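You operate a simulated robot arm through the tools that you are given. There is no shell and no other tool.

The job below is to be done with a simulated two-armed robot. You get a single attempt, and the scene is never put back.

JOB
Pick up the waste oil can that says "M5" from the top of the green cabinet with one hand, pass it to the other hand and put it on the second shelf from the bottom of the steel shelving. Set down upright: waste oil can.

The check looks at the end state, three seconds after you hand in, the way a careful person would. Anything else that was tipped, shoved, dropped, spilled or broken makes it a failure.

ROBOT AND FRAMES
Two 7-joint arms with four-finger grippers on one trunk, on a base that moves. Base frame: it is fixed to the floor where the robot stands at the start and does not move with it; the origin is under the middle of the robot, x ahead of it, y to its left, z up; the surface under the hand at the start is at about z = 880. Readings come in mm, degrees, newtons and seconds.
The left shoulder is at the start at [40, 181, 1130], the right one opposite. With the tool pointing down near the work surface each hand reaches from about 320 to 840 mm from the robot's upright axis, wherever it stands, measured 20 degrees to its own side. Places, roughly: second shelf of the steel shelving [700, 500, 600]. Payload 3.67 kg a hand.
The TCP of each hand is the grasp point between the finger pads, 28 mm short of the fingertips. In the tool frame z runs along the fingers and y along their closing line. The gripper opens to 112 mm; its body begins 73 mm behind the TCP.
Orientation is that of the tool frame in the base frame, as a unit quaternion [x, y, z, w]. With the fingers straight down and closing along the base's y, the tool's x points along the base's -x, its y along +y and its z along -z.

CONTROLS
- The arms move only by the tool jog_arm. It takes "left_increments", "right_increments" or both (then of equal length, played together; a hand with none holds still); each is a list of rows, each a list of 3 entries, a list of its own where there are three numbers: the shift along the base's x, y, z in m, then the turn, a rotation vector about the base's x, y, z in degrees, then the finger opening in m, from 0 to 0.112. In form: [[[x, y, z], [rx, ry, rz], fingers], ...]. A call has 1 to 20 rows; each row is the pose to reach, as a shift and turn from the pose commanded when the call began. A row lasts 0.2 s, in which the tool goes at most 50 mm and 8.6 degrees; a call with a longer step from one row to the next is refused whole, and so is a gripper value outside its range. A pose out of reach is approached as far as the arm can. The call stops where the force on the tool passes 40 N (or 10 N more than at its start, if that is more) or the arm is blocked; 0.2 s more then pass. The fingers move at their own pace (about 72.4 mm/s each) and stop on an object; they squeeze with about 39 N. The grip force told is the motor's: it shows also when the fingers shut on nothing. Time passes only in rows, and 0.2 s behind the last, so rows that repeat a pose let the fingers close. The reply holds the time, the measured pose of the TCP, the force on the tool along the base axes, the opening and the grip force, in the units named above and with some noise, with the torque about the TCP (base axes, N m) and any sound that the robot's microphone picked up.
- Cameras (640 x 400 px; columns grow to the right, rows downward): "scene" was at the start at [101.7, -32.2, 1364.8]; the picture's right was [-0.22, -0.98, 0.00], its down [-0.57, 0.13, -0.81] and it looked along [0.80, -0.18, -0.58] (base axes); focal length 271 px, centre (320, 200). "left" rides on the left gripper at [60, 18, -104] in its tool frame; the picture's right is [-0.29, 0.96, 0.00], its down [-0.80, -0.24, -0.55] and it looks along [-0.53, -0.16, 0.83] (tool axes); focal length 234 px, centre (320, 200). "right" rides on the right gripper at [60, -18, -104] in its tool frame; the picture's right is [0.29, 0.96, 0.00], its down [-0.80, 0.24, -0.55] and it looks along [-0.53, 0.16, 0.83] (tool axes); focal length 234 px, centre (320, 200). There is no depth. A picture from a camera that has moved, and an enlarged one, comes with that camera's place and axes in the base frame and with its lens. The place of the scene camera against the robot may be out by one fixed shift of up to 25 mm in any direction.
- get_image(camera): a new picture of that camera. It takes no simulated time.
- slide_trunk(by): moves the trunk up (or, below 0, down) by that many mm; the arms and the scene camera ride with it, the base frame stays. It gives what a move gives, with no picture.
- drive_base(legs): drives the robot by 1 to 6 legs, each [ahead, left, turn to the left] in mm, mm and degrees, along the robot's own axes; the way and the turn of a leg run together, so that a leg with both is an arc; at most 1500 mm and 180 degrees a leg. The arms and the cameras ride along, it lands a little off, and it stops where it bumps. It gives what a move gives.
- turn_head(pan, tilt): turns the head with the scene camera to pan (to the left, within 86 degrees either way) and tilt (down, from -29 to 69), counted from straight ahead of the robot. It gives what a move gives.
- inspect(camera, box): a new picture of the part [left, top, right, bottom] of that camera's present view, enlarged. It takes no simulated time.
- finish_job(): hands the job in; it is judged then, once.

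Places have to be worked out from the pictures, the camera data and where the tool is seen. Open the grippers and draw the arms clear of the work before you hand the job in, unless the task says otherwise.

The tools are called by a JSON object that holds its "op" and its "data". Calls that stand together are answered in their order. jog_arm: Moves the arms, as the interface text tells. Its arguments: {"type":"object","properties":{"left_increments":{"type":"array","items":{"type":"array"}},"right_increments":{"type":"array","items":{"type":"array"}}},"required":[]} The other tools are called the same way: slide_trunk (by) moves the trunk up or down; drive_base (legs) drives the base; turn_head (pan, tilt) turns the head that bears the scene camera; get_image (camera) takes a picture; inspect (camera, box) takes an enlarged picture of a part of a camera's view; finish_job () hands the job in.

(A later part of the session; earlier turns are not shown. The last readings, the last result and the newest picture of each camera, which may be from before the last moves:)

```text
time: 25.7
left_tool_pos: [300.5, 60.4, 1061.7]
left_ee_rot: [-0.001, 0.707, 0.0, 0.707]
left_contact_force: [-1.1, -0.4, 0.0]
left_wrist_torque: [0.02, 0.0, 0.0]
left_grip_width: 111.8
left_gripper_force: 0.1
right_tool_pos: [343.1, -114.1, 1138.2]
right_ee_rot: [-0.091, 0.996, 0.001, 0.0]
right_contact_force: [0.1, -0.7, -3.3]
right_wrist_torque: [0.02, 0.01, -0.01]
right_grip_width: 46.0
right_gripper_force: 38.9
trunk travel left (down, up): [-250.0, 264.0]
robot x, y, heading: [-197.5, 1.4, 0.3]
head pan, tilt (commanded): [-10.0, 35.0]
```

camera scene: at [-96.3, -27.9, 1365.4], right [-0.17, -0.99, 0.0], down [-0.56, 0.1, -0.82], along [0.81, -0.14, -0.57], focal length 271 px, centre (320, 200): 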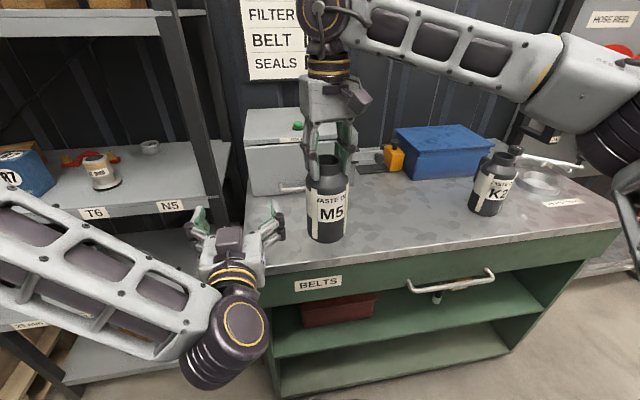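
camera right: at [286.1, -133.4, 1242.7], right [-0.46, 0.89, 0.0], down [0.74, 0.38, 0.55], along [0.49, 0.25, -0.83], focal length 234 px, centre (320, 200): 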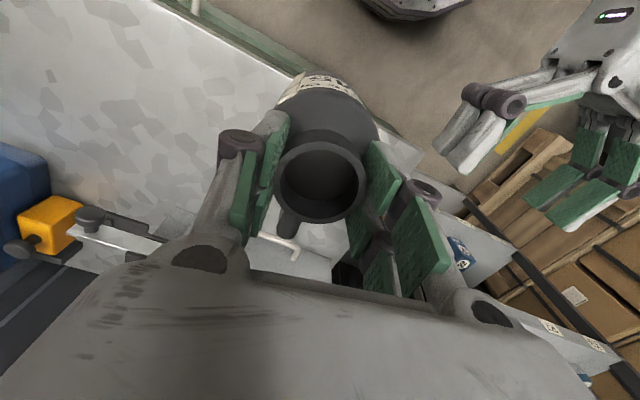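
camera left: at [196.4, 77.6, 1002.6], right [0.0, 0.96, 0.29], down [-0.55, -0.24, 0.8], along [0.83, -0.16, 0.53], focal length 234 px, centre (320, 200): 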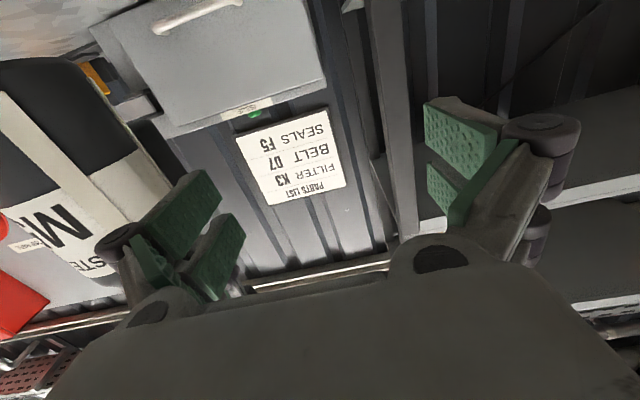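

The commanded pose follows the real one. I move the right hand to about (370, -150, 1150) and yaw it so the handle points about -20°, which leaves the label side open to the left hand.

{"op": "jog_arm", "data": {"right_increments": [[[0.004, -0.006, 0.002], [0, 0, -3.5], 0.02], [[0.009, -0.012, 0.004], [0, 0, -7], 0.02], [[0.014, -0.018, 0.006], [0, 0, -10.5], 0.02], [[0.018, -0.024, 0.008], [0, 0, -14], 0.02], [[0.023, -0.03, 0.01], [0, 0, -17.5], 0.02], [[0.027, -0.036, 0.012], [0, 0, -20.5], 0.02], [[0.027, -0.036, 0.012], [0, 0, -20.5], 0.02]]}}

{"op": "get_image", "data": {"camera": "right"}}

{"op": "get_image", "data": {"camera": "scene"}}

```text
time: 27.3
left_tool_pos: [300.1, 59.5, 1060.6]
left_ee_rot: [-0.001, 0.708, -0.002, 0.707]
left_contact_force: [0.6, -0.6, 0.1]
left_wrist_torque: [-0.02, 0.01, -0.04]
left_grip_width: 112.0
left_gripper_force: 0.0
right_tool_pos: [374.5, -143.7, 1148.0]
right_ee_rot: [0.087, 0.996, 0.0, 0.0]
right_contact_force: [-0.1, -0.2, -3.2]
right_wrist_torque: [-0.01, 0.0, 0.0]
right_grip_width: 45.6
right_gripper_force: 39.8
trunk travel left (down, up): [-250.0, 264.0]
robot x, y, heading: [-196.1, 2.2, 0.1]
head pan, tilt (commanded): [-10.0, 35.0]
```

```text
taken
camera right: at [310.9, -151.9, 1251.7], right [-0.12, 0.99, 0.0], down [0.83, 0.1, 0.55], along [0.55, 0.07, -0.83], focal length 234 px, centre (320, 200)
```

right: 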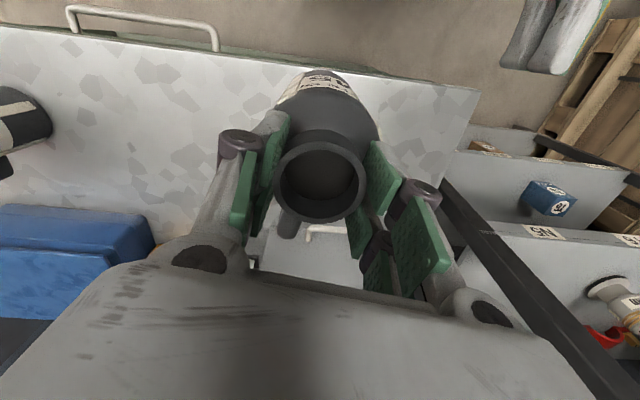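

```text
taken
camera scene: at [-95.7, -28.1, 1365.4], right [-0.17, -0.98, 0.0], down [-0.57, 0.1, -0.82], along [0.81, -0.14, -0.57], focal length 271 px, centre (320, 200)
```

scene: 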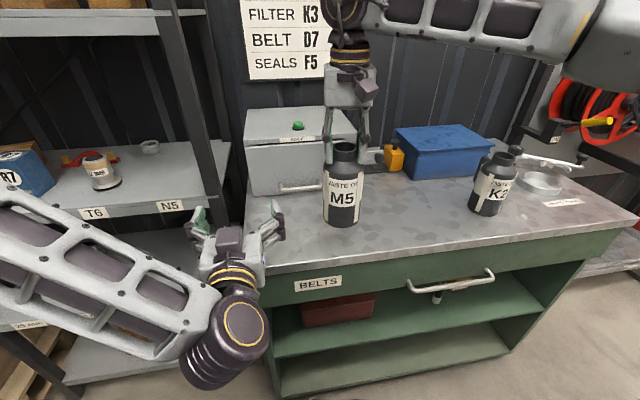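

The grip reading drifted from 47.1 to 45.6 mm, so I compare the rim position in the grip with the earlier picture using the same crop.

{"op": "inspect", "data": {"camera": "right", "box": [170, 60, 490, 290]}}

{"op": "inspect", "data": {"camera": "scene", "box": [290, 40, 400, 240]}}

```text
1.74 times, centred on (330, 175) of right
camera zoom: at [310.9, -151.9, 1251.7], right [-0.12, 0.99, 0.0], down [0.83, 0.1, 0.55], along [0.55, 0.07, -0.83], focal length 407 px, centre (303, 244)
```

zoom: 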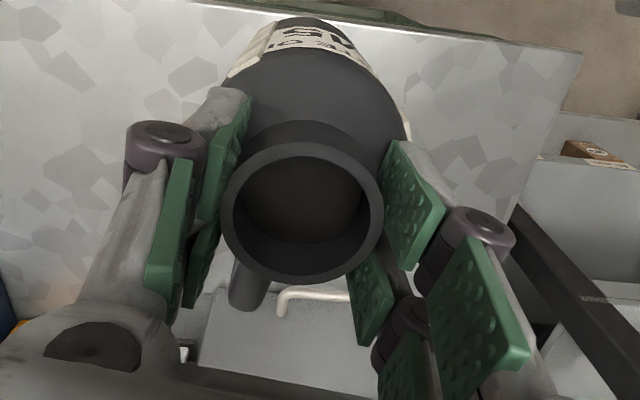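

```text
2.00 times, centred on (345, 140) of scene
camera zoom: at [-95.7, -28.1, 1365.4], right [-0.17, -0.98, 0.0], down [-0.57, 0.1, -0.82], along [0.81, -0.14, -0.57], focal length 543 px, centre (270, 320)
```

zoom: 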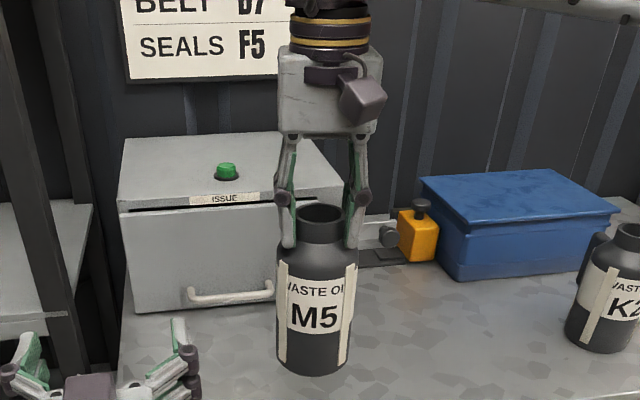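

The rim sits exactly where it was in the grip, so there's no slip. I turn the can another -30° in place, handle to about -50°, so the left hand can come in diagonally from its own side.

{"op": "jog_arm", "data": {"right_increments": [[[0, 0, 0], [0, 0, -3.5], 0.02], [[0, 0, 0], [0, 0, -7], 0.02], [[0, 0, 0], [0, 0, -10.5], 0.02], [[0, 0, 0], [0, 0, -14], 0.02], [[0, 0, 0], [0, 0, -17.5], 0.02], [[0, 0, 0], [0, 0, -21], 0.02], [[0, 0, 0], [0, 0, -24.5], 0.02], [[0, 0, 0], [0, 0, -28], 0.02], [[0, 0, 0], [0, 0, -30], 0.02], [[0, 0, 0], [0, 0, -30], 0.02]]}}

```text
time: 29.5
left_tool_pos: [301.4, 58.7, 1062.0]
left_ee_rot: [-0.001, 0.707, -0.002, 0.707]
left_contact_force: [0.4, -0.3, 0.5]
left_wrist_torque: [0.03, 0.0, 0.01]
left_grip_width: 111.9
left_gripper_force: 0.0
right_tool_pos: [374.8, -144.7, 1148.3]
right_ee_rot: [0.343, 0.939, 0.0, -0.001]
right_contact_force: [0.3, 1.0, -2.9]
right_wrist_torque: [0.0, 0.02, 0.02]
right_grip_width: 45.7
right_gripper_force: 38.6
trunk travel left (down, up): [-250.0, 264.0]
robot x, y, heading: [-200.1, 2.1, 0.2]
head pan, tilt (commanded): [-10.0, 35.0]
```

The yaw was reached and the can is at (374, -144.5). I bring the left hand to its pre-approach, 120 mm short of the can and pointing at -55°.

{"op": "jog_arm", "data": {"left_increments": [[[0.0, -0.012, 0], [0, 0, -7], 0.112], [[0.001, -0.026, 0], [0, 0, -14], 0.112], [[0.001, -0.04, 0], [0, 0, -21], 0.112], [[0.002, -0.054, 0], [0, 0, -28], 0.112], [[0.002, -0.067, 0], [0, 0, -35], 0.112], [[0.003, -0.08, 0], [0, 0, -42], 0.112], [[0.003, -0.093, 0], [0, 0, -49], 0.112], [[0.004, -0.105, 0], [0, 0, -55], 0.112], [[0.004, -0.105, 0], [0, 0, -55], 0.112]]}}

{"op": "get_image", "data": {"camera": "left"}}

{"op": "get_image", "data": {"camera": "scene"}}

{"op": "get_image", "data": {"camera": "right"}}

```text
time: 31.7
left_tool_pos: [301.4, -13.9, 1074.6]
left_ee_rot: [0.102, 0.665, -0.168, 0.72]
left_contact_force: [0.5, -0.4, 0.7]
left_wrist_torque: [0.0, -0.02, 0.03]
left_grip_width: 112.2
left_gripper_force: 0.1
left hand out of reach, approached as far as the arm can: row 3, 4, 5, 6, 7, 8, 9
right_tool_pos: [373.2, -144.8, 1148.9]
right_ee_rot: [0.341, 0.94, -0.001, 0.0]
right_contact_force: [-0.5, 0.4, -2.5]
right_wrist_torque: [0.02, -0.02, 0.02]
right_grip_width: 45.9
right_gripper_force: 39.6
trunk travel left (down, up): [-250.0, 264.0]
robot x, y, heading: [-202.3, 2.4, 0.0]
head pan, tilt (commanded): [-10.0, 35.0]
stopped in row 9 (left hand): the arm was blocked; the commanded pose is now the measured one
```

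```text
taken
camera left: at [215.7, 34.3, 1004.7], right [0.35, 0.91, 0.21], down [-0.65, 0.07, 0.76], along [0.68, -0.4, 0.62], focal length 234 px, centre (320, 200)
```

left: 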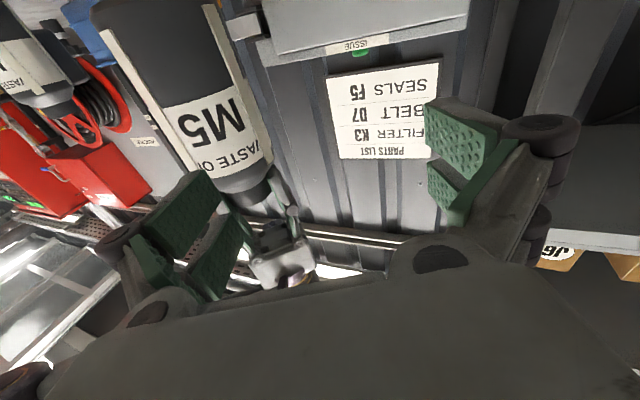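

```text
taken
camera scene: at [-95.4, -28.0, 1365.3], right [-0.17, -0.98, 0.0], down [-0.57, 0.1, -0.82], along [0.81, -0.14, -0.57], focal length 271 px, centre (320, 200)
```

scene: 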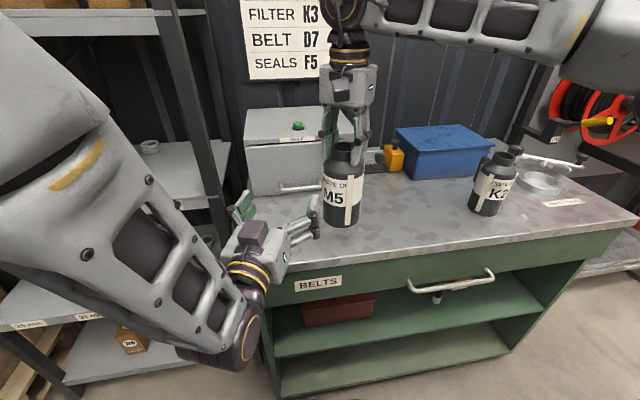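

```text
taken
camera right: at [316.1, -119.1, 1252.0], right [0.39, 0.92, 0.0], down [0.77, -0.33, 0.55], along [0.51, -0.22, -0.83], focal length 234 px, centre (320, 200)
```

right: 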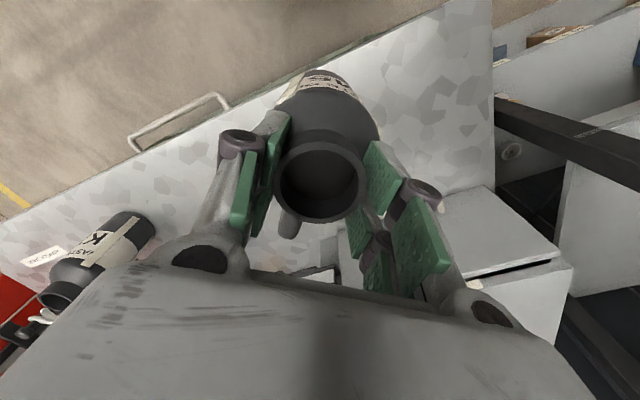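

The left arm reached a joint limit at about -22° of yaw, so a steeper diagonal isn't possible. I return the left hand to pointing straight +x and test how far right it can shift at x≈300, still 25 mm short of the can.

{"op": "jog_arm", "data": {"left_increments": [[[0.0, 0.008, -0.003], [1.35, 1.1, 5.5], 0.112], [[0.0, 0.016, -0.006], [2.7, 2.25, 11.0], 0.112], [[-0.001, 0.024, -0.009], [4.05, 3.4, 16.5], 0.112], [[-0.001, 0.034, -0.0126], [5.4, 4.5, 22.0], 0.112], [[-0.001, 0.034, -0.0126], [5.4, 4.5, 22.0], 0.112], [[-0.001, 0.014, -0.0126], [5.4, 4.5, 22.0], 0.112], [[-0.001, -0.006, -0.0126], [5.4, 4.5, 22.0], 0.112], [[-0.001, -0.026, -0.0126], [5.4, 4.5, 22.0], 0.112]]}}

```text
time: 33.5
left_tool_pos: [298.6, -42.4, 1060.1]
left_ee_rot: [0.003, 0.709, 0.001, 0.705]
left_contact_force: [0.3, -0.6, 0.0]
left_wrist_torque: [0.01, 0.02, -0.02]
left_grip_width: 112.1
left_gripper_force: 0.1
right_tool_pos: [375.0, -144.5, 1147.6]
right_ee_rot: [0.341, 0.94, 0.0, 0.0]
right_contact_force: [0.0, -0.7, -3.5]
right_wrist_torque: [0.02, -0.03, -0.01]
right_grip_width: 45.8
right_gripper_force: 38.6
trunk travel left (down, up): [-250.0, 264.0]
robot x, y, heading: [-197.9, -0.1, -0.2]
head pan, tilt (commanded): [-10.0, 35.0]
```

Pointing +x works there. Now I turn the can back so its handle points about -12° while shifting the left hand right to y≈-144, still short of the can.

{"op": "jog_arm", "data": {"left_increments": [[[0, -0.01, 0], [0, 0, 0], 0.112], [[0, -0.02, 0], [0, 0, 0], 0.112], [[0, -0.03, 0], [0, 0, 0], 0.112], [[0, -0.04, 0], [0, 0, 0], 0.112], [[0, -0.05, 0], [0, 0, 0], 0.112], [[0, -0.06, 0], [0, 0, 0], 0.112], [[0, -0.07, 0], [0, 0, 0], 0.112], [[0, -0.08, 0], [0, 0, 0], 0.112], [[0, -0.09, 0], [0, 0, 0], 0.112], [[0, -0.1, 0], [0, 0, 0], 0.112], [[0, -0.1, 0], [0, 0, 0], 0.112]], "right_increments": [[[0, 0, 0], [0, 0, 3.8], 0.02], [[0, 0, 0], [0, 0, 7.6], 0.02], [[0, 0, 0], [0, 0, 11.4], 0.02], [[0, 0, 0], [0, 0, 15.2], 0.02], [[0, 0, 0], [0, 0, 19], 0.02], [[0, 0, 0], [0, 0, 22.8], 0.02], [[0, 0, 0], [0, 0, 26.6], 0.02], [[0, 0, 0], [0, 0, 30.4], 0.02], [[0, 0, 0], [0, 0, 34.2], 0.02], [[0, 0, 0], [0, 0, 38], 0.02], [[0, 0, 0], [0, 0, 38], 0.02]]}}

{"op": "get_image", "data": {"camera": "left"}}

{"op": "get_image", "data": {"camera": "right"}}

{"op": "get_image", "data": {"camera": "scene"}}

```text
time: 36.1
left_tool_pos: [324.0, -116.4, 1113.2]
left_ee_rot: [-0.059, 0.7, -0.018, 0.711]
left_contact_force: [-1.1, 0.2, 0.1]
left_wrist_torque: [-0.02, 0.03, 0.03]
left_grip_width: 112.1
left_gripper_force: 0.0
right_tool_pos: [375.4, -144.4, 1148.8]
right_ee_rot: [0.016, 1.0, 0.0, -0.002]
right_contact_force: [0.3, 0.3, -3.4]
right_wrist_torque: [0.01, 0.0, -0.03]
right_grip_width: 45.5
right_gripper_force: 38.8
trunk travel left (down, up): [-250.0, 264.0]
robot x, y, heading: [-194.7, -6.4, -0.1]
head pan, tilt (commanded): [-10.0, 35.0]
stopped in row 11 (left hand): the arm was blocked; the commanded pose is now the measured one
```

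```text
taken
camera left: at [221.0, -112.2, 1051.2], right [-0.06, 0.98, 0.18], down [-0.55, -0.19, 0.81], along [0.83, -0.05, 0.56], focal length 234 px, centre (320, 200)
```

left: 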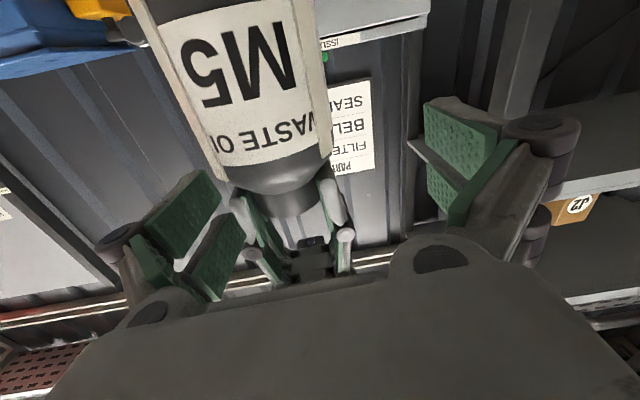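

```text
taken
camera right: at [313.3, -160.1, 1252.4], right [-0.26, 0.97, 0.0], down [0.81, 0.21, 0.55], along [0.53, 0.14, -0.83], focal length 234 px, centre (320, 200)
```

right: 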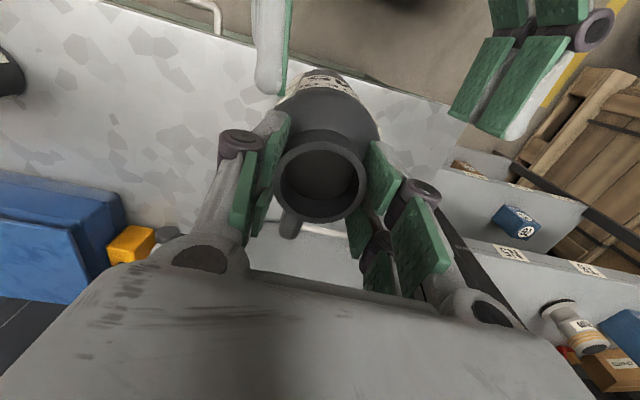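

```text
taken
camera scene: at [-95.6, -28.1, 1365.4], right [-0.17, -0.98, 0.0], down [-0.57, 0.1, -0.82], along [0.81, -0.14, -0.57], focal length 271 px, centre (320, 200)
```

scene: 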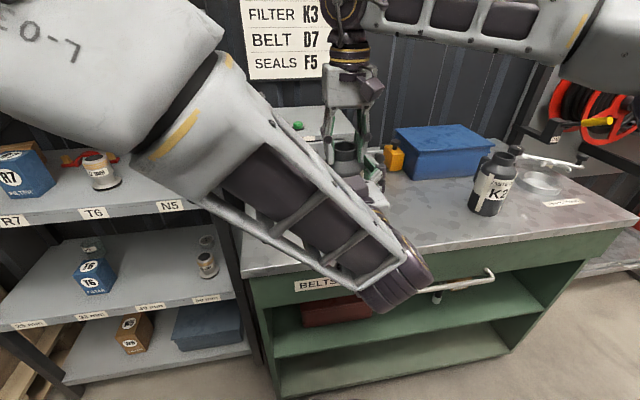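

The left arm can't cross that far right: it got blocked and rose to z=1113, though it touched nothing. I back it out the way it came.

{"op": "jog_arm", "data": {"left_increments": [[[-0.018, 0.01, -0.003], [0, 0, 0], 0.112], [[-0.025, 0.03, -0.015], [1.5, 0.2, -0.8], 0.112], [[-0.025, 0.05, -0.03], [3.0, 0.4, -1.6], 0.112], [[-0.025, 0.074, -0.045], [4.6, 0.7, -2.4], 0.112], [[-0.025, 0.09, -0.053], [6.2, 0.9, -3.3], 0.112], [[-0.025, 0.12, -0.053], [6.2, 0.9, -3.3], 0.112], [[-0.025, 0.15, -0.053], [6.2, 0.9, -3.3], 0.112], [[-0.025, 0.15, -0.053], [6.2, 0.9, -3.3], 0.112]]}}

{"op": "get_image", "data": {"camera": "scene"}}

```text
time: 37.9
left_tool_pos: [297.5, 28.9, 1058.7]
left_ee_rot: [0.004, 0.708, 0.001, 0.707]
left_contact_force: [-0.1, -0.1, -0.6]
left_wrist_torque: [0.04, 0.0, 0.0]
left_grip_width: 112.2
left_gripper_force: 0.1
right_tool_pos: [375.3, -144.3, 1147.4]
right_ee_rot: [0.017, 1.0, 0.001, 0.0]
right_contact_force: [-0.6, -0.3, -2.9]
right_wrist_torque: [-0.01, 0.05, 0.03]
right_grip_width: 45.5
right_gripper_force: 39.4
trunk travel left (down, up): [-250.0, 264.0]
robot x, y, heading: [-199.4, 2.7, 0.3]
head pan, tilt (commanded): [-10.0, 35.0]
```

```text
taken
camera scene: at [-95.6, -29.2, 1365.3], right [-0.17, -0.98, 0.0], down [-0.57, 0.1, -0.82], along [0.81, -0.14, -0.57], focal length 271 px, centre (320, 200)
```

scene: 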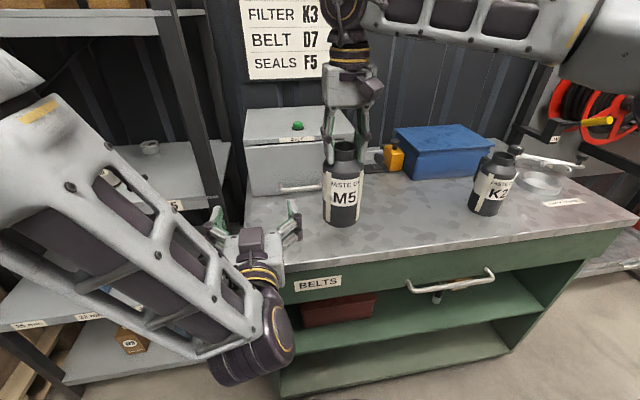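

Both arms are working high relative to the shoulders, which restricts inward reach. I raise the trunk 200 mm, then lower the hands again to gain room.

{"op": "slide_trunk", "data": {"by": 200}}

{"op": "jog_arm", "data": {"left_increments": [[[0, 0, -0.02], [0, 0, 0], 0.112], [[0, 0, -0.04], [0, 0, 0], 0.112], [[0, 0, -0.06], [0, 0, 0], 0.112], [[0, 0, -0.08], [0, 0, 0], 0.112], [[0, 0, -0.1], [0, 0, 0], 0.112], [[0, 0, -0.12], [0, 0, 0], 0.112], [[0, 0, -0.14], [0, 0, 0], 0.112], [[0, 0, -0.16], [0, 0, 0], 0.112], [[0, 0, -0.18], [0, 0, 0], 0.112], [[0, 0, -0.19], [0, 0, 0], 0.112]], "right_increments": [[[0, 0, -0.02], [0, 0, 0], 0.02], [[0, 0, -0.04], [0, 0, 0], 0.02], [[0, 0, -0.06], [0, 0, 0], 0.02], [[0, 0, -0.08], [0, 0, 0], 0.02], [[0, 0, -0.1], [0, 0, 0], 0.02], [[0, 0, -0.12], [0, 0, 0], 0.02], [[0, 0, -0.14], [0, 0, 0], 0.02], [[0, 0, -0.16], [0, 0, 0], 0.02], [[0, 0, -0.18], [0, 0, 0], 0.02], [[0, 0, -0.19], [0, 0, 0], 0.02]]}}

```text
time: 40.1
left_tool_pos: [299.6, 30.6, 1259.1]
left_ee_rot: [0.004, 0.707, 0.001, 0.707]
left_contact_force: [0.8, -0.4, 0.5]
left_wrist_torque: [-0.03, -0.02, -0.02]
left_grip_width: 112.0
left_gripper_force: 0.2
right_tool_pos: [373.4, -145.0, 1349.4]
right_ee_rot: [0.017, 1.0, 0.0, 0.0]
right_contact_force: [0.1, -0.5, -2.9]
right_wrist_torque: [-0.01, 0.06, 0.02]
right_grip_width: 45.6
right_gripper_force: 39.2
trunk travel left (down, up): [-450.0, 64.0]
robot x, y, heading: [-198.5, -0.1, 0.1]
head pan, tilt (commanded): [-10.0, 35.0]
```

```text
time: 42.3
left_tool_pos: [297.8, 30.9, 1069.8]
left_ee_rot: [0.002, 0.708, 0.003, 0.706]
left_contact_force: [0.5, -0.3, 0.7]
left_wrist_torque: [0.0, -0.03, 0.01]
left_grip_width: 111.9
left_gripper_force: 0.2
right_tool_pos: [376.7, -144.6, 1158.4]
right_ee_rot: [0.017, 1.0, 0.0, -0.001]
right_contact_force: [0.5, 0.2, -2.6]
right_wrist_torque: [0.02, 0.01, 0.03]
right_grip_width: 45.4
right_gripper_force: 38.4
trunk travel left (down, up): [-450.0, 64.0]
robot x, y, heading: [-199.2, 1.9, -0.1]
head pan, tilt (commanded): [-10.0, 35.0]
```

Both hands followed. Now I retry bringing the can toward the middle: first forward to x≈410, then left toward y≈20.

{"op": "jog_arm", "data": {"right_increments": [[[0.018, 0, 0], [0, 0, 0], 0.02], [[0.035, 0, 0], [0, 0, 0], 0.02], [[0.035, 0.02, 0], [0, 0, 0], 0.02], [[0.035, 0.04, 0], [0, 0, 0], 0.02], [[0.035, 0.06, 0], [0, 0, 0], 0.02], [[0.035, 0.08, 0], [0, 0, 0], 0.02], [[0.035, 0.1, 0], [0, 0, 0], 0.02], [[0.035, 0.12, 0], [0, 0, 0], 0.02], [[0.035, 0.14, 0], [0, 0, 0], 0.02], [[0.035, 0.155, 0], [0, 0, 0], 0.02], [[0.035, 0.155, 0], [0, 0, 0], 0.02]]}}

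{"op": "get_image", "data": {"camera": "scene"}}

{"op": "get_image", "data": {"camera": "left"}}

{"op": "get_image", "data": {"camera": "right"}}

```text
time: 44.7
left_tool_pos: [297.9, 30.7, 1069.3]
left_ee_rot: [0.002, 0.708, 0.002, 0.706]
left_contact_force: [0.7, -0.2, 0.3]
left_wrist_torque: [-0.03, 0.0, -0.01]
left_grip_width: 112.1
left_gripper_force: 0.1
right_tool_pos: [350.3, -92.2, 1169.9]
right_ee_rot: [0.017, 1.0, 0.002, 0.0]
right_contact_force: [0.4, -0.1, -3.1]
right_wrist_torque: [-0.01, 0.01, 0.0]
right_grip_width: 45.7
right_gripper_force: 38.9
right hand out of reach, approached as far as the arm can: row 3, 4, 5, 6, 7, 8, 9, 10, 11
trunk travel left (down, up): [-450.0, 64.0]
robot x, y, heading: [-196.6, -1.9, -0.0]
head pan, tilt (commanded): [-10.0, 35.0]
```

```text
taken
camera scene: at [-95.4, -28.3, 1565.4], right [-0.17, -0.98, 0.0], down [-0.57, 0.1, -0.82], along [0.81, -0.14, -0.57], focal length 271 px, centre (320, 200)
```

scene: 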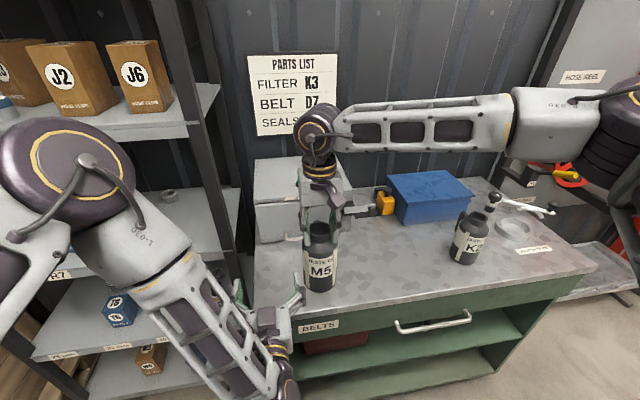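

```text
taken
camera left: at [193.0, 48.6, 1011.5], right [0.0, 0.96, 0.29], down [-0.55, -0.24, 0.8], along [0.83, -0.16, 0.53], focal length 234 px, centre (320, 200)
```

left: 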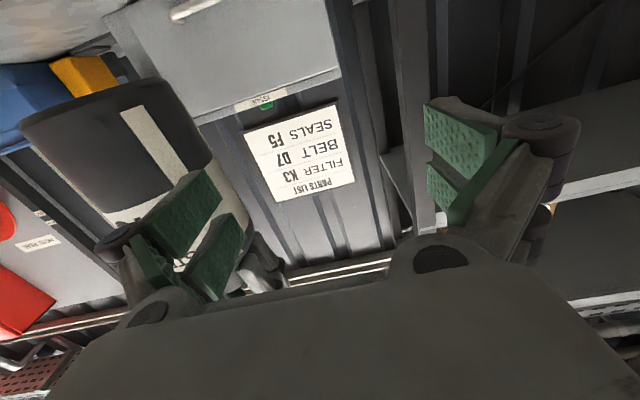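

```text
taken
camera right: at [289.3, -108.2, 1274.2], right [-0.26, 0.97, 0.0], down [0.8, 0.21, 0.55], along [0.54, 0.14, -0.83], focal length 234 px, centre (320, 200)
```

right: 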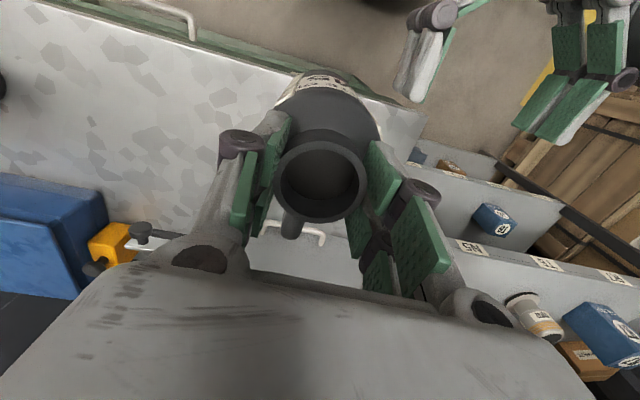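

The inner limit for the right hand runs diagonally: the closer to the robot, the further left it can go. I'll therefore meet nearer the robot, with the left hand coming from below the can and rising around it. First I lower the left hand out of the way.

{"op": "jog_arm", "data": {"left_increments": [[[0, 0.005, -0.02], [0, 0, 0], 0.112], [[0, 0.01, -0.04], [0, 0, 0], 0.112], [[0, 0.015, -0.06], [0, 0, 0], 0.112], [[0, 0.02, -0.08], [0, 0, 0], 0.112], [[0, 0.025, -0.1], [0, 0, 0], 0.112], [[0, 0.03, -0.12], [0, 0, 0], 0.112], [[0, 0.03, -0.14], [0, 0, 0], 0.112], [[0, 0.03, -0.14], [0, 0, 0], 0.112]]}}

```text
time: 46.5
left_tool_pos: [279.1, -5.5, 1020.1]
left_ee_rot: [0.002, 0.708, 0.002, 0.706]
left_contact_force: [0.0, 0.0, 0.3]
left_wrist_torque: [0.0, -0.04, -0.01]
left_grip_width: 112.2
left_gripper_force: 0.0
left hand out of reach, approached as far as the arm can: row 1, 2, 3, 4, 5, 6, 7, 8
right_tool_pos: [351.0, -91.2, 1170.3]
right_ee_rot: [0.017, 1.0, 0.0, 0.0]
right_contact_force: [-0.3, 0.1, -3.0]
right_wrist_torque: [0.0, 0.01, 0.01]
right_grip_width: 45.6
right_gripper_force: 38.9
trunk travel left (down, up): [-450.0, 64.0]
robot x, y, heading: [-198.1, -0.3, 0.1]
head pan, tilt (commanded): [-10.0, 35.0]
```

The left hand was pushed to its limit at (279, -5, 1020), still level and pointing +x. That is a usable waiting pose, so I raise the can above it and test whether the right hand can reach directly over it.

{"op": "jog_arm", "data": {"right_increments": [[[0, 0, 0.025], [0, 0, 0], 0.02], [[0, 0, 0.05], [0, 0, 0], 0.02], [[0, 0, 0.075], [0, 0, 0], 0.02], [[0, 0, 0.095], [0, 0, 0], 0.02], [[-0.013, 0.014, 0.095], [0, 0, 0], 0.02], [[-0.026, 0.028, 0.095], [0, 0, 0], 0.02], [[-0.039, 0.042, 0.095], [0, 0, 0], 0.02], [[-0.052, 0.056, 0.095], [0, 0, 0], 0.02], [[-0.066, 0.071, 0.095], [0, 0, 0], 0.02], [[-0.066, 0.071, 0.095], [0, 0, 0], 0.02]]}}

{"op": "get_image", "data": {"camera": "scene"}}

{"op": "get_image", "data": {"camera": "left"}}

```text
time: 48.7
left_tool_pos: [278.8, -3.9, 1019.7]
left_ee_rot: [0.0, 0.708, 0.003, 0.706]
left_contact_force: [-0.5, 0.5, -0.5]
left_wrist_torque: [0.0, -0.02, 0.02]
left_grip_width: 111.8
left_gripper_force: 0.0
right_tool_pos: [282.0, -53.5, 1265.8]
right_ee_rot: [0.016, 1.0, 0.002, 0.0]
right_contact_force: [0.3, -0.3, -2.7]
right_wrist_torque: [-0.01, 0.02, -0.01]
right_grip_width: 45.2
right_gripper_force: 38.9
right hand out of reach, approached as far as the arm can: row 6, 7, 8, 9, 10
trunk travel left (down, up): [-450.0, 64.0]
robot x, y, heading: [-199.0, -4.4, -0.0]
head pan, tilt (commanded): [-10.0, 35.0]
```

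```text
taken
camera scene: at [-95.1, -28.2, 1565.3], right [-0.17, -0.98, 0.0], down [-0.57, 0.1, -0.82], along [0.81, -0.14, -0.57], focal length 271 px, centre (320, 200)
```

scene: 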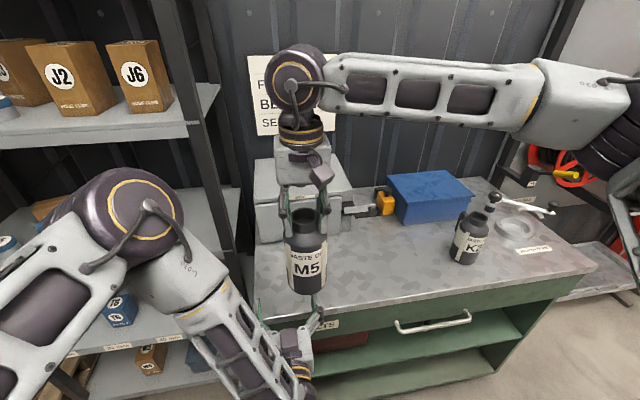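

```text
taken
camera left: at [174.9, 14.1, 960.9], right [0.0, 0.96, 0.29], down [-0.55, -0.25, 0.8], along [0.84, -0.16, 0.53], focal length 234 px, centre (320, 200)
```

left: 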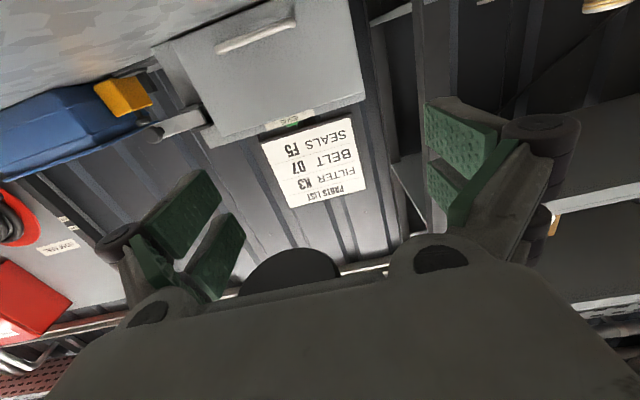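

The right hand reaches only to about (282, -53) here. The limits seem to come from folded shoulders and elbows: the left wrist needs to stay further out and left, so a diagonal left-hand approach is right, done by pivoting around the wrist further from the body. I first bring the can back right and up.

{"op": "jog_arm", "data": {"right_increments": [[[0.01, -0.016, 0.014], [0, 0, 0], 0.02], [[0.02, -0.032, 0.028], [0, 0, 0], 0.02], [[0.03, -0.048, 0.042], [0, 0, 0], 0.02], [[0.04, -0.064, 0.056], [0, 0, 0], 0.02], [[0.05, -0.08, 0.07], [0, 0, 0], 0.02], [[0.059, -0.097, 0.084], [0, 0, 0], 0.02], [[0.059, -0.097, 0.084], [0, 0, 0], 0.02]]}}

{"op": "jog_arm", "data": {"left_increments": [[[0.005, 0.01, 0.02], [0, 0, 0], 0.112], [[0.01, 0.02, 0.04], [0, 0, 0], 0.112], [[0.015, 0.03, 0.06], [0, 0, 0], 0.112], [[0.02, 0.04, 0.08], [0, 0, 0], 0.112], [[0.025, 0.05, 0.1], [0, 0, 0], 0.112], [[0.03, 0.06, 0.12], [0, 0, 0], 0.112], [[0.035, 0.07, 0.14], [0, 0, 0], 0.112], [[0.04, 0.08, 0.16], [0, 0, 0], 0.112], [[0.045, 0.09, 0.18], [0, 0, 0], 0.112], [[0.05, 0.1, 0.2], [0, 0, 0], 0.112], [[0.055, 0.11, 0.22], [0, 0, 0], 0.112], [[0.06, 0.12, 0.24], [0, 0, 0], 0.112], [[0.06, 0.12, 0.24], [0, 0, 0], 0.112]]}}

{"op": "get_image", "data": {"camera": "scene"}}

```text
time: 50.3
left_tool_pos: [278.2, -3.9, 1020.2]
left_ee_rot: [0.002, 0.709, 0.002, 0.706]
left_contact_force: [0.0, -0.2, -0.4]
left_wrist_torque: [-0.01, -0.02, 0.01]
left_grip_width: 112.0
left_gripper_force: 0.0
right_tool_pos: [341.2, -149.2, 1349.0]
right_ee_rot: [0.017, 1.0, -0.001, 0.0]
right_contact_force: [-0.1, 0.0, -3.5]
right_wrist_torque: [0.0, 0.04, 0.01]
right_grip_width: 45.3
right_gripper_force: 39.1
trunk travel left (down, up): [-450.0, 64.0]
robot x, y, heading: [-198.4, -0.3, -0.0]
head pan, tilt (commanded): [-10.0, 35.0]
```

```text
time: 53.1
left_tool_pos: [342.1, 113.3, 1259.0]
left_ee_rot: [0.002, 0.708, 0.002, 0.706]
left_contact_force: [0.9, 0.0, 0.0]
left_wrist_torque: [0.02, 0.03, 0.0]
left_grip_width: 111.9
left_gripper_force: 0.0
right_tool_pos: [341.8, -149.4, 1348.9]
right_ee_rot: [0.017, 1.0, 0.001, -0.001]
right_contact_force: [-0.3, 0.2, -3.0]
right_wrist_torque: [0.01, 0.0, 0.0]
right_grip_width: 45.5
right_gripper_force: 39.0
trunk travel left (down, up): [-450.0, 64.0]
robot x, y, heading: [-199.4, 1.5, 0.1]
head pan, tilt (commanded): [-10.0, 35.0]
```

```text
taken
camera scene: at [-95.3, -28.6, 1565.3], right [-0.17, -0.98, 0.0], down [-0.57, 0.1, -0.82], along [0.81, -0.14, -0.57], focal length 271 px, centre (320, 200)
```

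scene: 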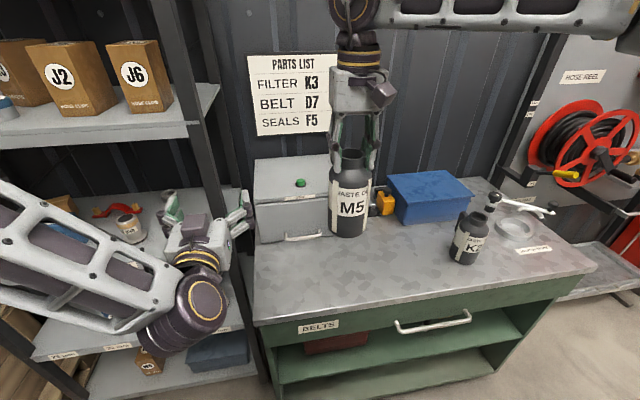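

The left posture has recovered, with the forearm coming level from the left. The geometry relative to the trunk is good, so I do the handover at this height: the left hand pivots around its wrist to -60° while the right hand yaws the can -46° so its handle points away.

{"op": "jog_arm", "data": {"left_increments": [[[0.0048, -0.0249, 0.001], [0, 0, -7.5], 0.112], [[0.0058, -0.0493, 0.001], [0, 0, -15], 0.112], [[0.0029, -0.0727, 0.002], [0, 0, -22.5], 0.112], [[-0.0035, -0.0946, 0.002], [0, 0, -30], 0.112], [[-0.0134, -0.1145, 0.003], [0, 0, -37.5], 0.112], [[-0.0265, -0.132, 0.003], [0, 0, -45], 0.112], [[-0.0423, -0.1468, 0.004], [0, 0, -52.5], 0.112], [[-0.0605, -0.1584, 0.004], [0, 0, -60], 0.112], [[-0.0605, -0.1584, 0.004], [0, 0, -60], 0.112]], "right_increments": [[[0, 0, 0], [0, 0, -6], 0.02], [[0, 0, 0], [0, 0, -12], 0.02], [[0, 0, 0], [0, 0, -18], 0.02], [[0, 0, 0], [0, 0, -24], 0.02], [[0, 0, 0], [0, 0, -30], 0.02], [[0, 0, 0], [0, 0, -36], 0.02], [[0, 0, 0], [0, 0, -42], 0.02], [[0, 0, 0], [0, 0, -46], 0.02], [[0, 0, 0], [0, 0, -46], 0.02]]}}

{"op": "get_image", "data": {"camera": "scene"}}

{"op": "get_image", "data": {"camera": "left"}}

{"op": "get_image", "data": {"camera": "right"}}

```text
time: 55.3
left_tool_pos: [278.1, 0.3, 1272.9]
left_ee_rot: [0.1, 0.657, -0.173, 0.727]
left_contact_force: [0.5, 0.5, -0.3]
left_wrist_torque: [-0.01, 0.04, -0.02]
left_grip_width: 112.2
left_gripper_force: 0.0
left hand out of reach, approached as far as the arm can: row 1, 2, 3, 4, 5, 6, 7, 8, 9
right_tool_pos: [338.0, -149.9, 1347.3]
right_ee_rot: [0.407, 0.913, 0.0, 0.0]
right_contact_force: [0.7, 0.1, -3.8]
right_wrist_torque: [0.0, -0.02, -0.05]
right_grip_width: 45.1
right_gripper_force: 38.6
trunk travel left (down, up): [-450.0, 64.0]
robot x, y, heading: [-197.7, -0.3, 0.1]
head pan, tilt (commanded): [-10.0, 35.0]
stopped in row 9 (left hand): the arm was blocked; the commanded pose is now the measured one
```

```text
taken
camera scene: at [-96.9, -29.0, 1565.5], right [-0.17, -0.99, 0.0], down [-0.56, 0.1, -0.82], along [0.81, -0.14, -0.57], focal length 271 px, centre (320, 200)
```

scene: 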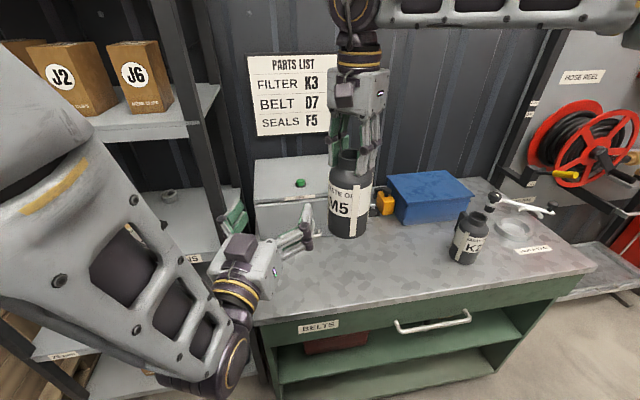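

```text
taken
camera left: at [194.0, 47.7, 1201.5], right [0.35, 0.92, 0.21], down [-0.66, 0.08, 0.74], along [0.66, -0.39, 0.64], focal length 234 px, centre (320, 200)
```

left: 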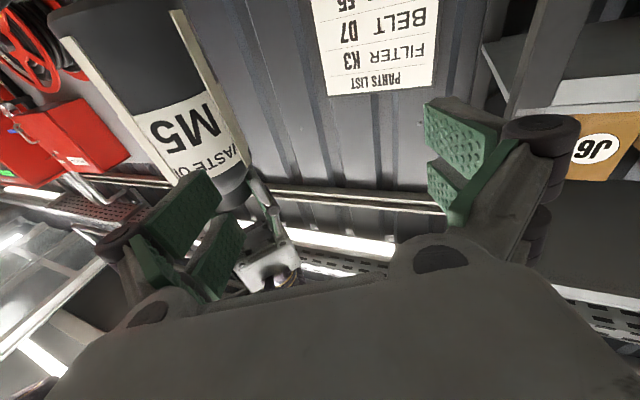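

```text
taken
camera right: at [284.0, -117.9, 1452.5], right [0.52, 0.86, 0.0], down [0.71, -0.43, 0.55], along [0.47, -0.29, -0.83], focal length 234 px, centre (320, 200)
```

right: 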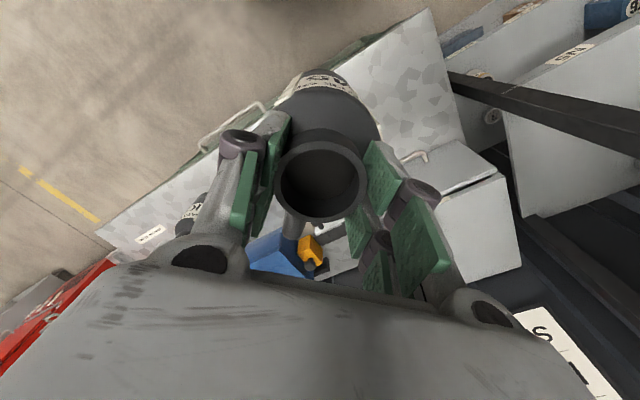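

Rotating inward failed again, and the pattern suggests a forearm-roll limit: the forearm slopes down while the hand is level. Pitching the left hand nose-down 20° should relieve that, and the finger pads can grip the can just as well at a pitch. First I retrace to the good posture.

{"op": "jog_arm", "data": {"left_increments": [[[0.012, 0.022, -0.003], [1.2, 1.1, 4.5], 0.112], [[0.025, 0.045, -0.006], [2.4, 2.3, 9.0], 0.112], [[0.038, 0.068, -0.009], [3.6, 3.4, 13.4], 0.112], [[0.051, 0.09, -0.012], [4.8, 4.6, 17.9], 0.112], [[0.064, 0.113, -0.014], [5.95, 5.7, 22.3], 0.112], [[0.064, 0.13, -0.004], [5.95, 5.7, 22.3], 0.112], [[0.064, 0.15, 0.006], [5.95, 5.7, 22.3], 0.112], [[0.064, 0.15, 0.006], [5.95, 5.7, 22.3], 0.112]]}}

{"op": "get_image", "data": {"camera": "scene"}}

```text
time: 57.1
left_tool_pos: [303.9, 92.8, 1274.1]
left_ee_rot: [-0.013, 0.709, -0.005, 0.705]
left_contact_force: [0.3, 0.4, 1.3]
left_wrist_torque: [0.02, -0.01, 0.0]
left_grip_width: 111.8
left_gripper_force: 0.1
left hand out of reach, approached as far as the arm can: row 1, 2, 3, 4, 5, 6, 7, 8
right_tool_pos: [339.7, -150.3, 1348.9]
right_ee_rot: [0.406, 0.914, 0.0, -0.001]
right_contact_force: [-0.8, -0.6, -2.8]
right_wrist_torque: [0.02, -0.02, -0.01]
right_grip_width: 45.3
right_gripper_force: 39.0
trunk travel left (down, up): [-450.0, 64.0]
robot x, y, heading: [-194.6, -0.8, 0.2]
head pan, tilt (commanded): [-10.0, 35.0]
```

```text
taken
camera scene: at [-95.7, -28.2, 1565.4], right [-0.17, -0.99, 0.0], down [-0.57, 0.1, -0.82], along [0.81, -0.14, -0.57], focal length 271 px, centre (320, 200)
```

scene: 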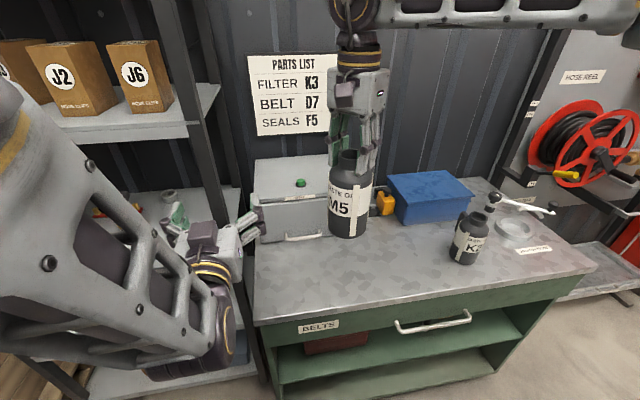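

The left hand is back pointing +x, but the elbow rides high. Now I pitch the hand nose-down 21° and see how the arm settles.

{"op": "jog_arm", "data": {"left_increments": [[[0, 0, 0], [0, 7, 0], 0.112], [[0.005, 0.003, 0], [0, 14, 0], 0.112], [[0.01, 0.006, 0], [0, 21, 0], 0.112], [[0.02, 0.01, 0], [0, 21, 0], 0.112], [[0.038, 0.02, 0], [0, 21, 0], 0.112], [[0.038, 0.02, 0], [0, 21, 0], 0.112]]}}

{"op": "get_image", "data": {"camera": "scene"}}

```text
time: 58.5
left_tool_pos: [343.8, 107.9, 1267.2]
left_ee_rot: [0.004, 0.825, 0.0, 0.565]
left_contact_force: [0.7, -0.6, 0.0]
left_wrist_torque: [-0.02, -0.03, 0.04]
left_grip_width: 112.0
left_gripper_force: 0.0
right_tool_pos: [339.2, -149.2, 1349.5]
right_ee_rot: [0.406, 0.914, 0.001, 0.0]
right_contact_force: [-0.4, 0.0, -3.1]
right_wrist_torque: [0.03, -0.02, -0.03]
right_grip_width: 45.3
right_gripper_force: 39.6
trunk travel left (down, up): [-450.0, 64.0]
robot x, y, heading: [-202.1, 0.7, -0.0]
head pan, tilt (commanded): [-10.0, 35.0]
```

```text
taken
camera scene: at [-96.2, -28.6, 1565.5], right [-0.17, -0.99, 0.0], down [-0.56, 0.1, -0.82], along [0.81, -0.14, -0.57], focal length 271 px, centre (320, 200)
```

scene: 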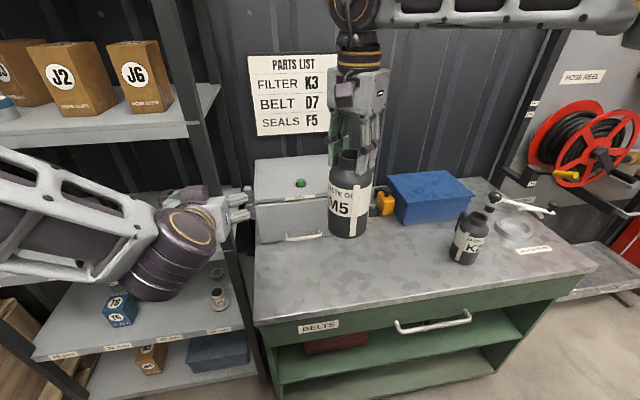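

With the nose-down pitch the arm moved freely and the elbow dropped to a good posture. I test the pivot again, the first half to -30°.

{"op": "jog_arm", "data": {"left_increments": [[[0.0033, -0.0236, -0.003], [0, 0, -7.5], 0.112], [[0.0033, -0.0473, -0.006], [0, 0, -15], 0.112], [[-0.0003, -0.07, -0.009], [0, 0, -22.5], 0.112], [[-0.0072, -0.0912, -0.012], [0, 0, -30], 0.112], [[-0.0072, -0.0912, -0.012], [0, 0, -30], 0.112]]}}

```text
time: 59.7
left_tool_pos: [333.7, 16.1, 1255.4]
left_ee_rot: [0.217, 0.796, -0.146, 0.546]
left_contact_force: [0.6, -0.5, -0.8]
left_wrist_torque: [0.02, -0.02, 0.0]
left_grip_width: 112.1
left_gripper_force: 0.1
right_tool_pos: [340.3, -149.0, 1348.7]
right_ee_rot: [0.406, 0.914, -0.001, 0.0]
right_contact_force: [-0.3, 0.2, -2.8]
right_wrist_torque: [0.01, 0.02, 0.0]
right_grip_width: 45.1
right_gripper_force: 38.7
trunk travel left (down, up): [-450.0, 64.0]
robot x, y, heading: [-200.7, 2.0, -0.2]
head pan, tilt (commanded): [-10.0, 35.0]
```

That works. I continue the pivot to -60° at the pre-approach point.

{"op": "jog_arm", "data": {"left_increments": [[[-0.0101, -0.0195, -0.003], [0, 0, -7.5], 0.112], [[-0.0232, -0.0367, -0.006], [0, 0, -15], 0.112], [[-0.0387, -0.0514, -0.009], [0, 0, -22.5], 0.112], [[-0.0566, -0.0631, -0.012], [0, 0, -30], 0.112], [[-0.0566, -0.0631, -0.012], [0, 0, -30], 0.112]]}}

{"op": "get_image", "data": {"camera": "left"}}

{"op": "get_image", "data": {"camera": "scene"}}

{"op": "get_image", "data": {"camera": "right"}}

```text
time: 60.9
left_tool_pos: [277.7, -48.5, 1242.5]
left_ee_rot: [0.416, 0.713, -0.283, 0.489]
left_contact_force: [-1.1, 1.0, 0.9]
left_wrist_torque: [0.0, -0.03, -0.01]
left_grip_width: 112.2
left_gripper_force: 0.1
right_tool_pos: [339.5, -149.0, 1348.5]
right_ee_rot: [0.407, 0.914, -0.001, 0.0]
right_contact_force: [-0.7, -0.4, -2.0]
right_wrist_torque: [0.02, 0.02, 0.03]
right_grip_width: 45.2
right_gripper_force: 39.4
trunk travel left (down, up): [-450.0, 64.0]
robot x, y, heading: [-201.7, 0.5, 0.2]
head pan, tilt (commanded): [-10.0, 35.0]
```

```text
taken
camera left: at [234.5, 63.7, 1225.6], right [0.88, 0.38, 0.27], down [-0.32, 0.08, 0.94], along [0.34, -0.92, 0.19], focal length 234 px, centre (320, 200)
```

left: 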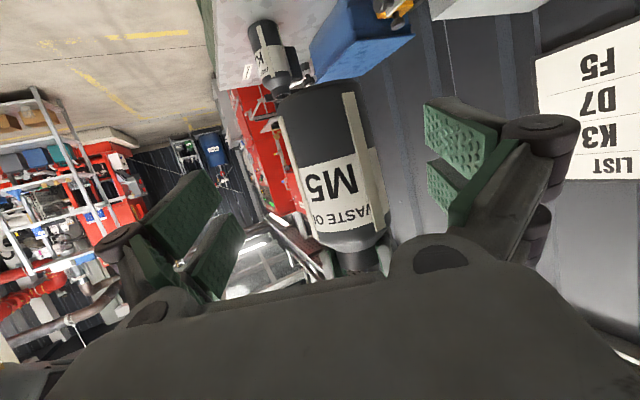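

```text
taken
camera scene: at [-95.4, -28.0, 1565.4], right [-0.17, -0.99, 0.0], down [-0.57, 0.1, -0.82], along [0.81, -0.14, -0.57], focal length 271 px, centre (320, 200)
```

scene: 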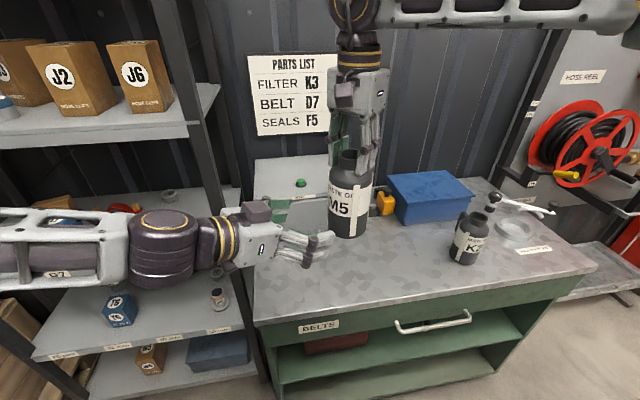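

```text
taken
camera right: at [285.5, -116.8, 1452.3], right [0.52, 0.86, 0.0], down [0.71, -0.43, 0.55], along [0.47, -0.29, -0.83], focal length 234 px, centre (320, 200)
```

right: 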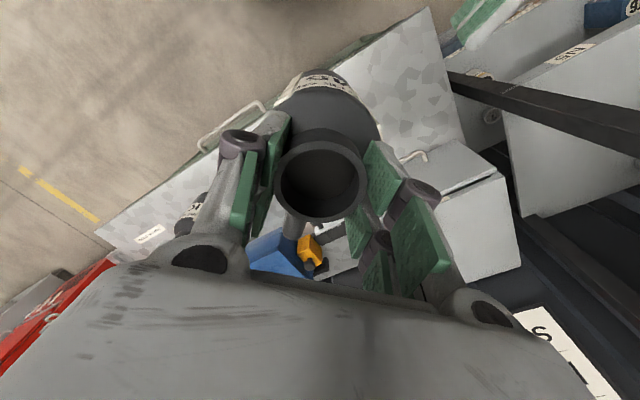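

The left hand is at the pre-approach, with the can between its fingers' sightlines. I zoom to measure the sideways alignment before moving in.

{"op": "inspect", "data": {"camera": "left", "box": [220, 60, 460, 280]}}

{"op": "inspect", "data": {"camera": "scene", "box": [200, 80, 420, 290]}}

```text
1.82 times, centred on (340, 170) of left
camera zoom: at [234.5, 63.7, 1225.6], right [0.88, 0.38, 0.27], down [-0.32, 0.08, 0.94], along [0.34, -0.92, 0.19], focal length 426 px, centre (284, 254)
```

zoom: 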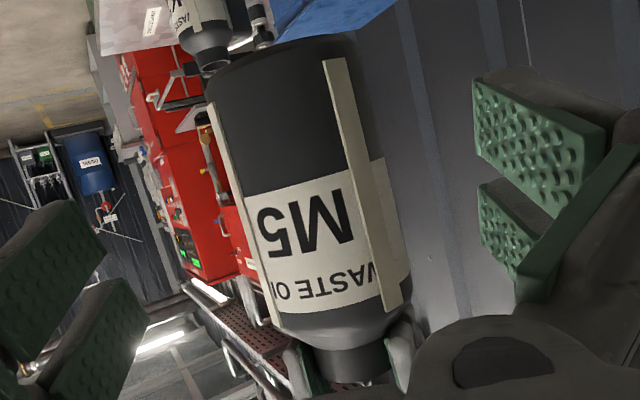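

```text
1.90 times, centred on (310, 185) of scene
camera zoom: at [-95.4, -28.0, 1565.4], right [-0.17, -0.99, 0.0], down [-0.57, 0.1, -0.82], along [0.81, -0.14, -0.57], focal length 517 px, centre (339, 229)
```

zoom: 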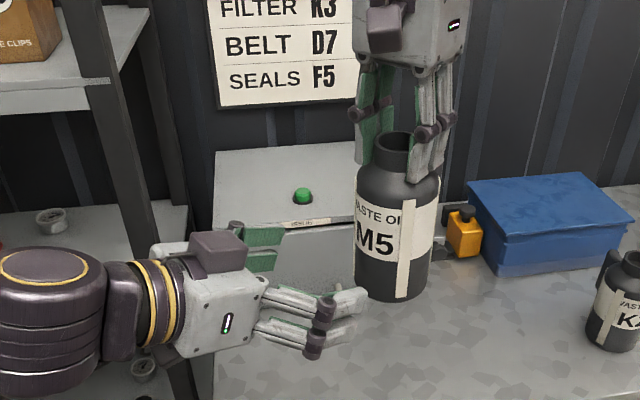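

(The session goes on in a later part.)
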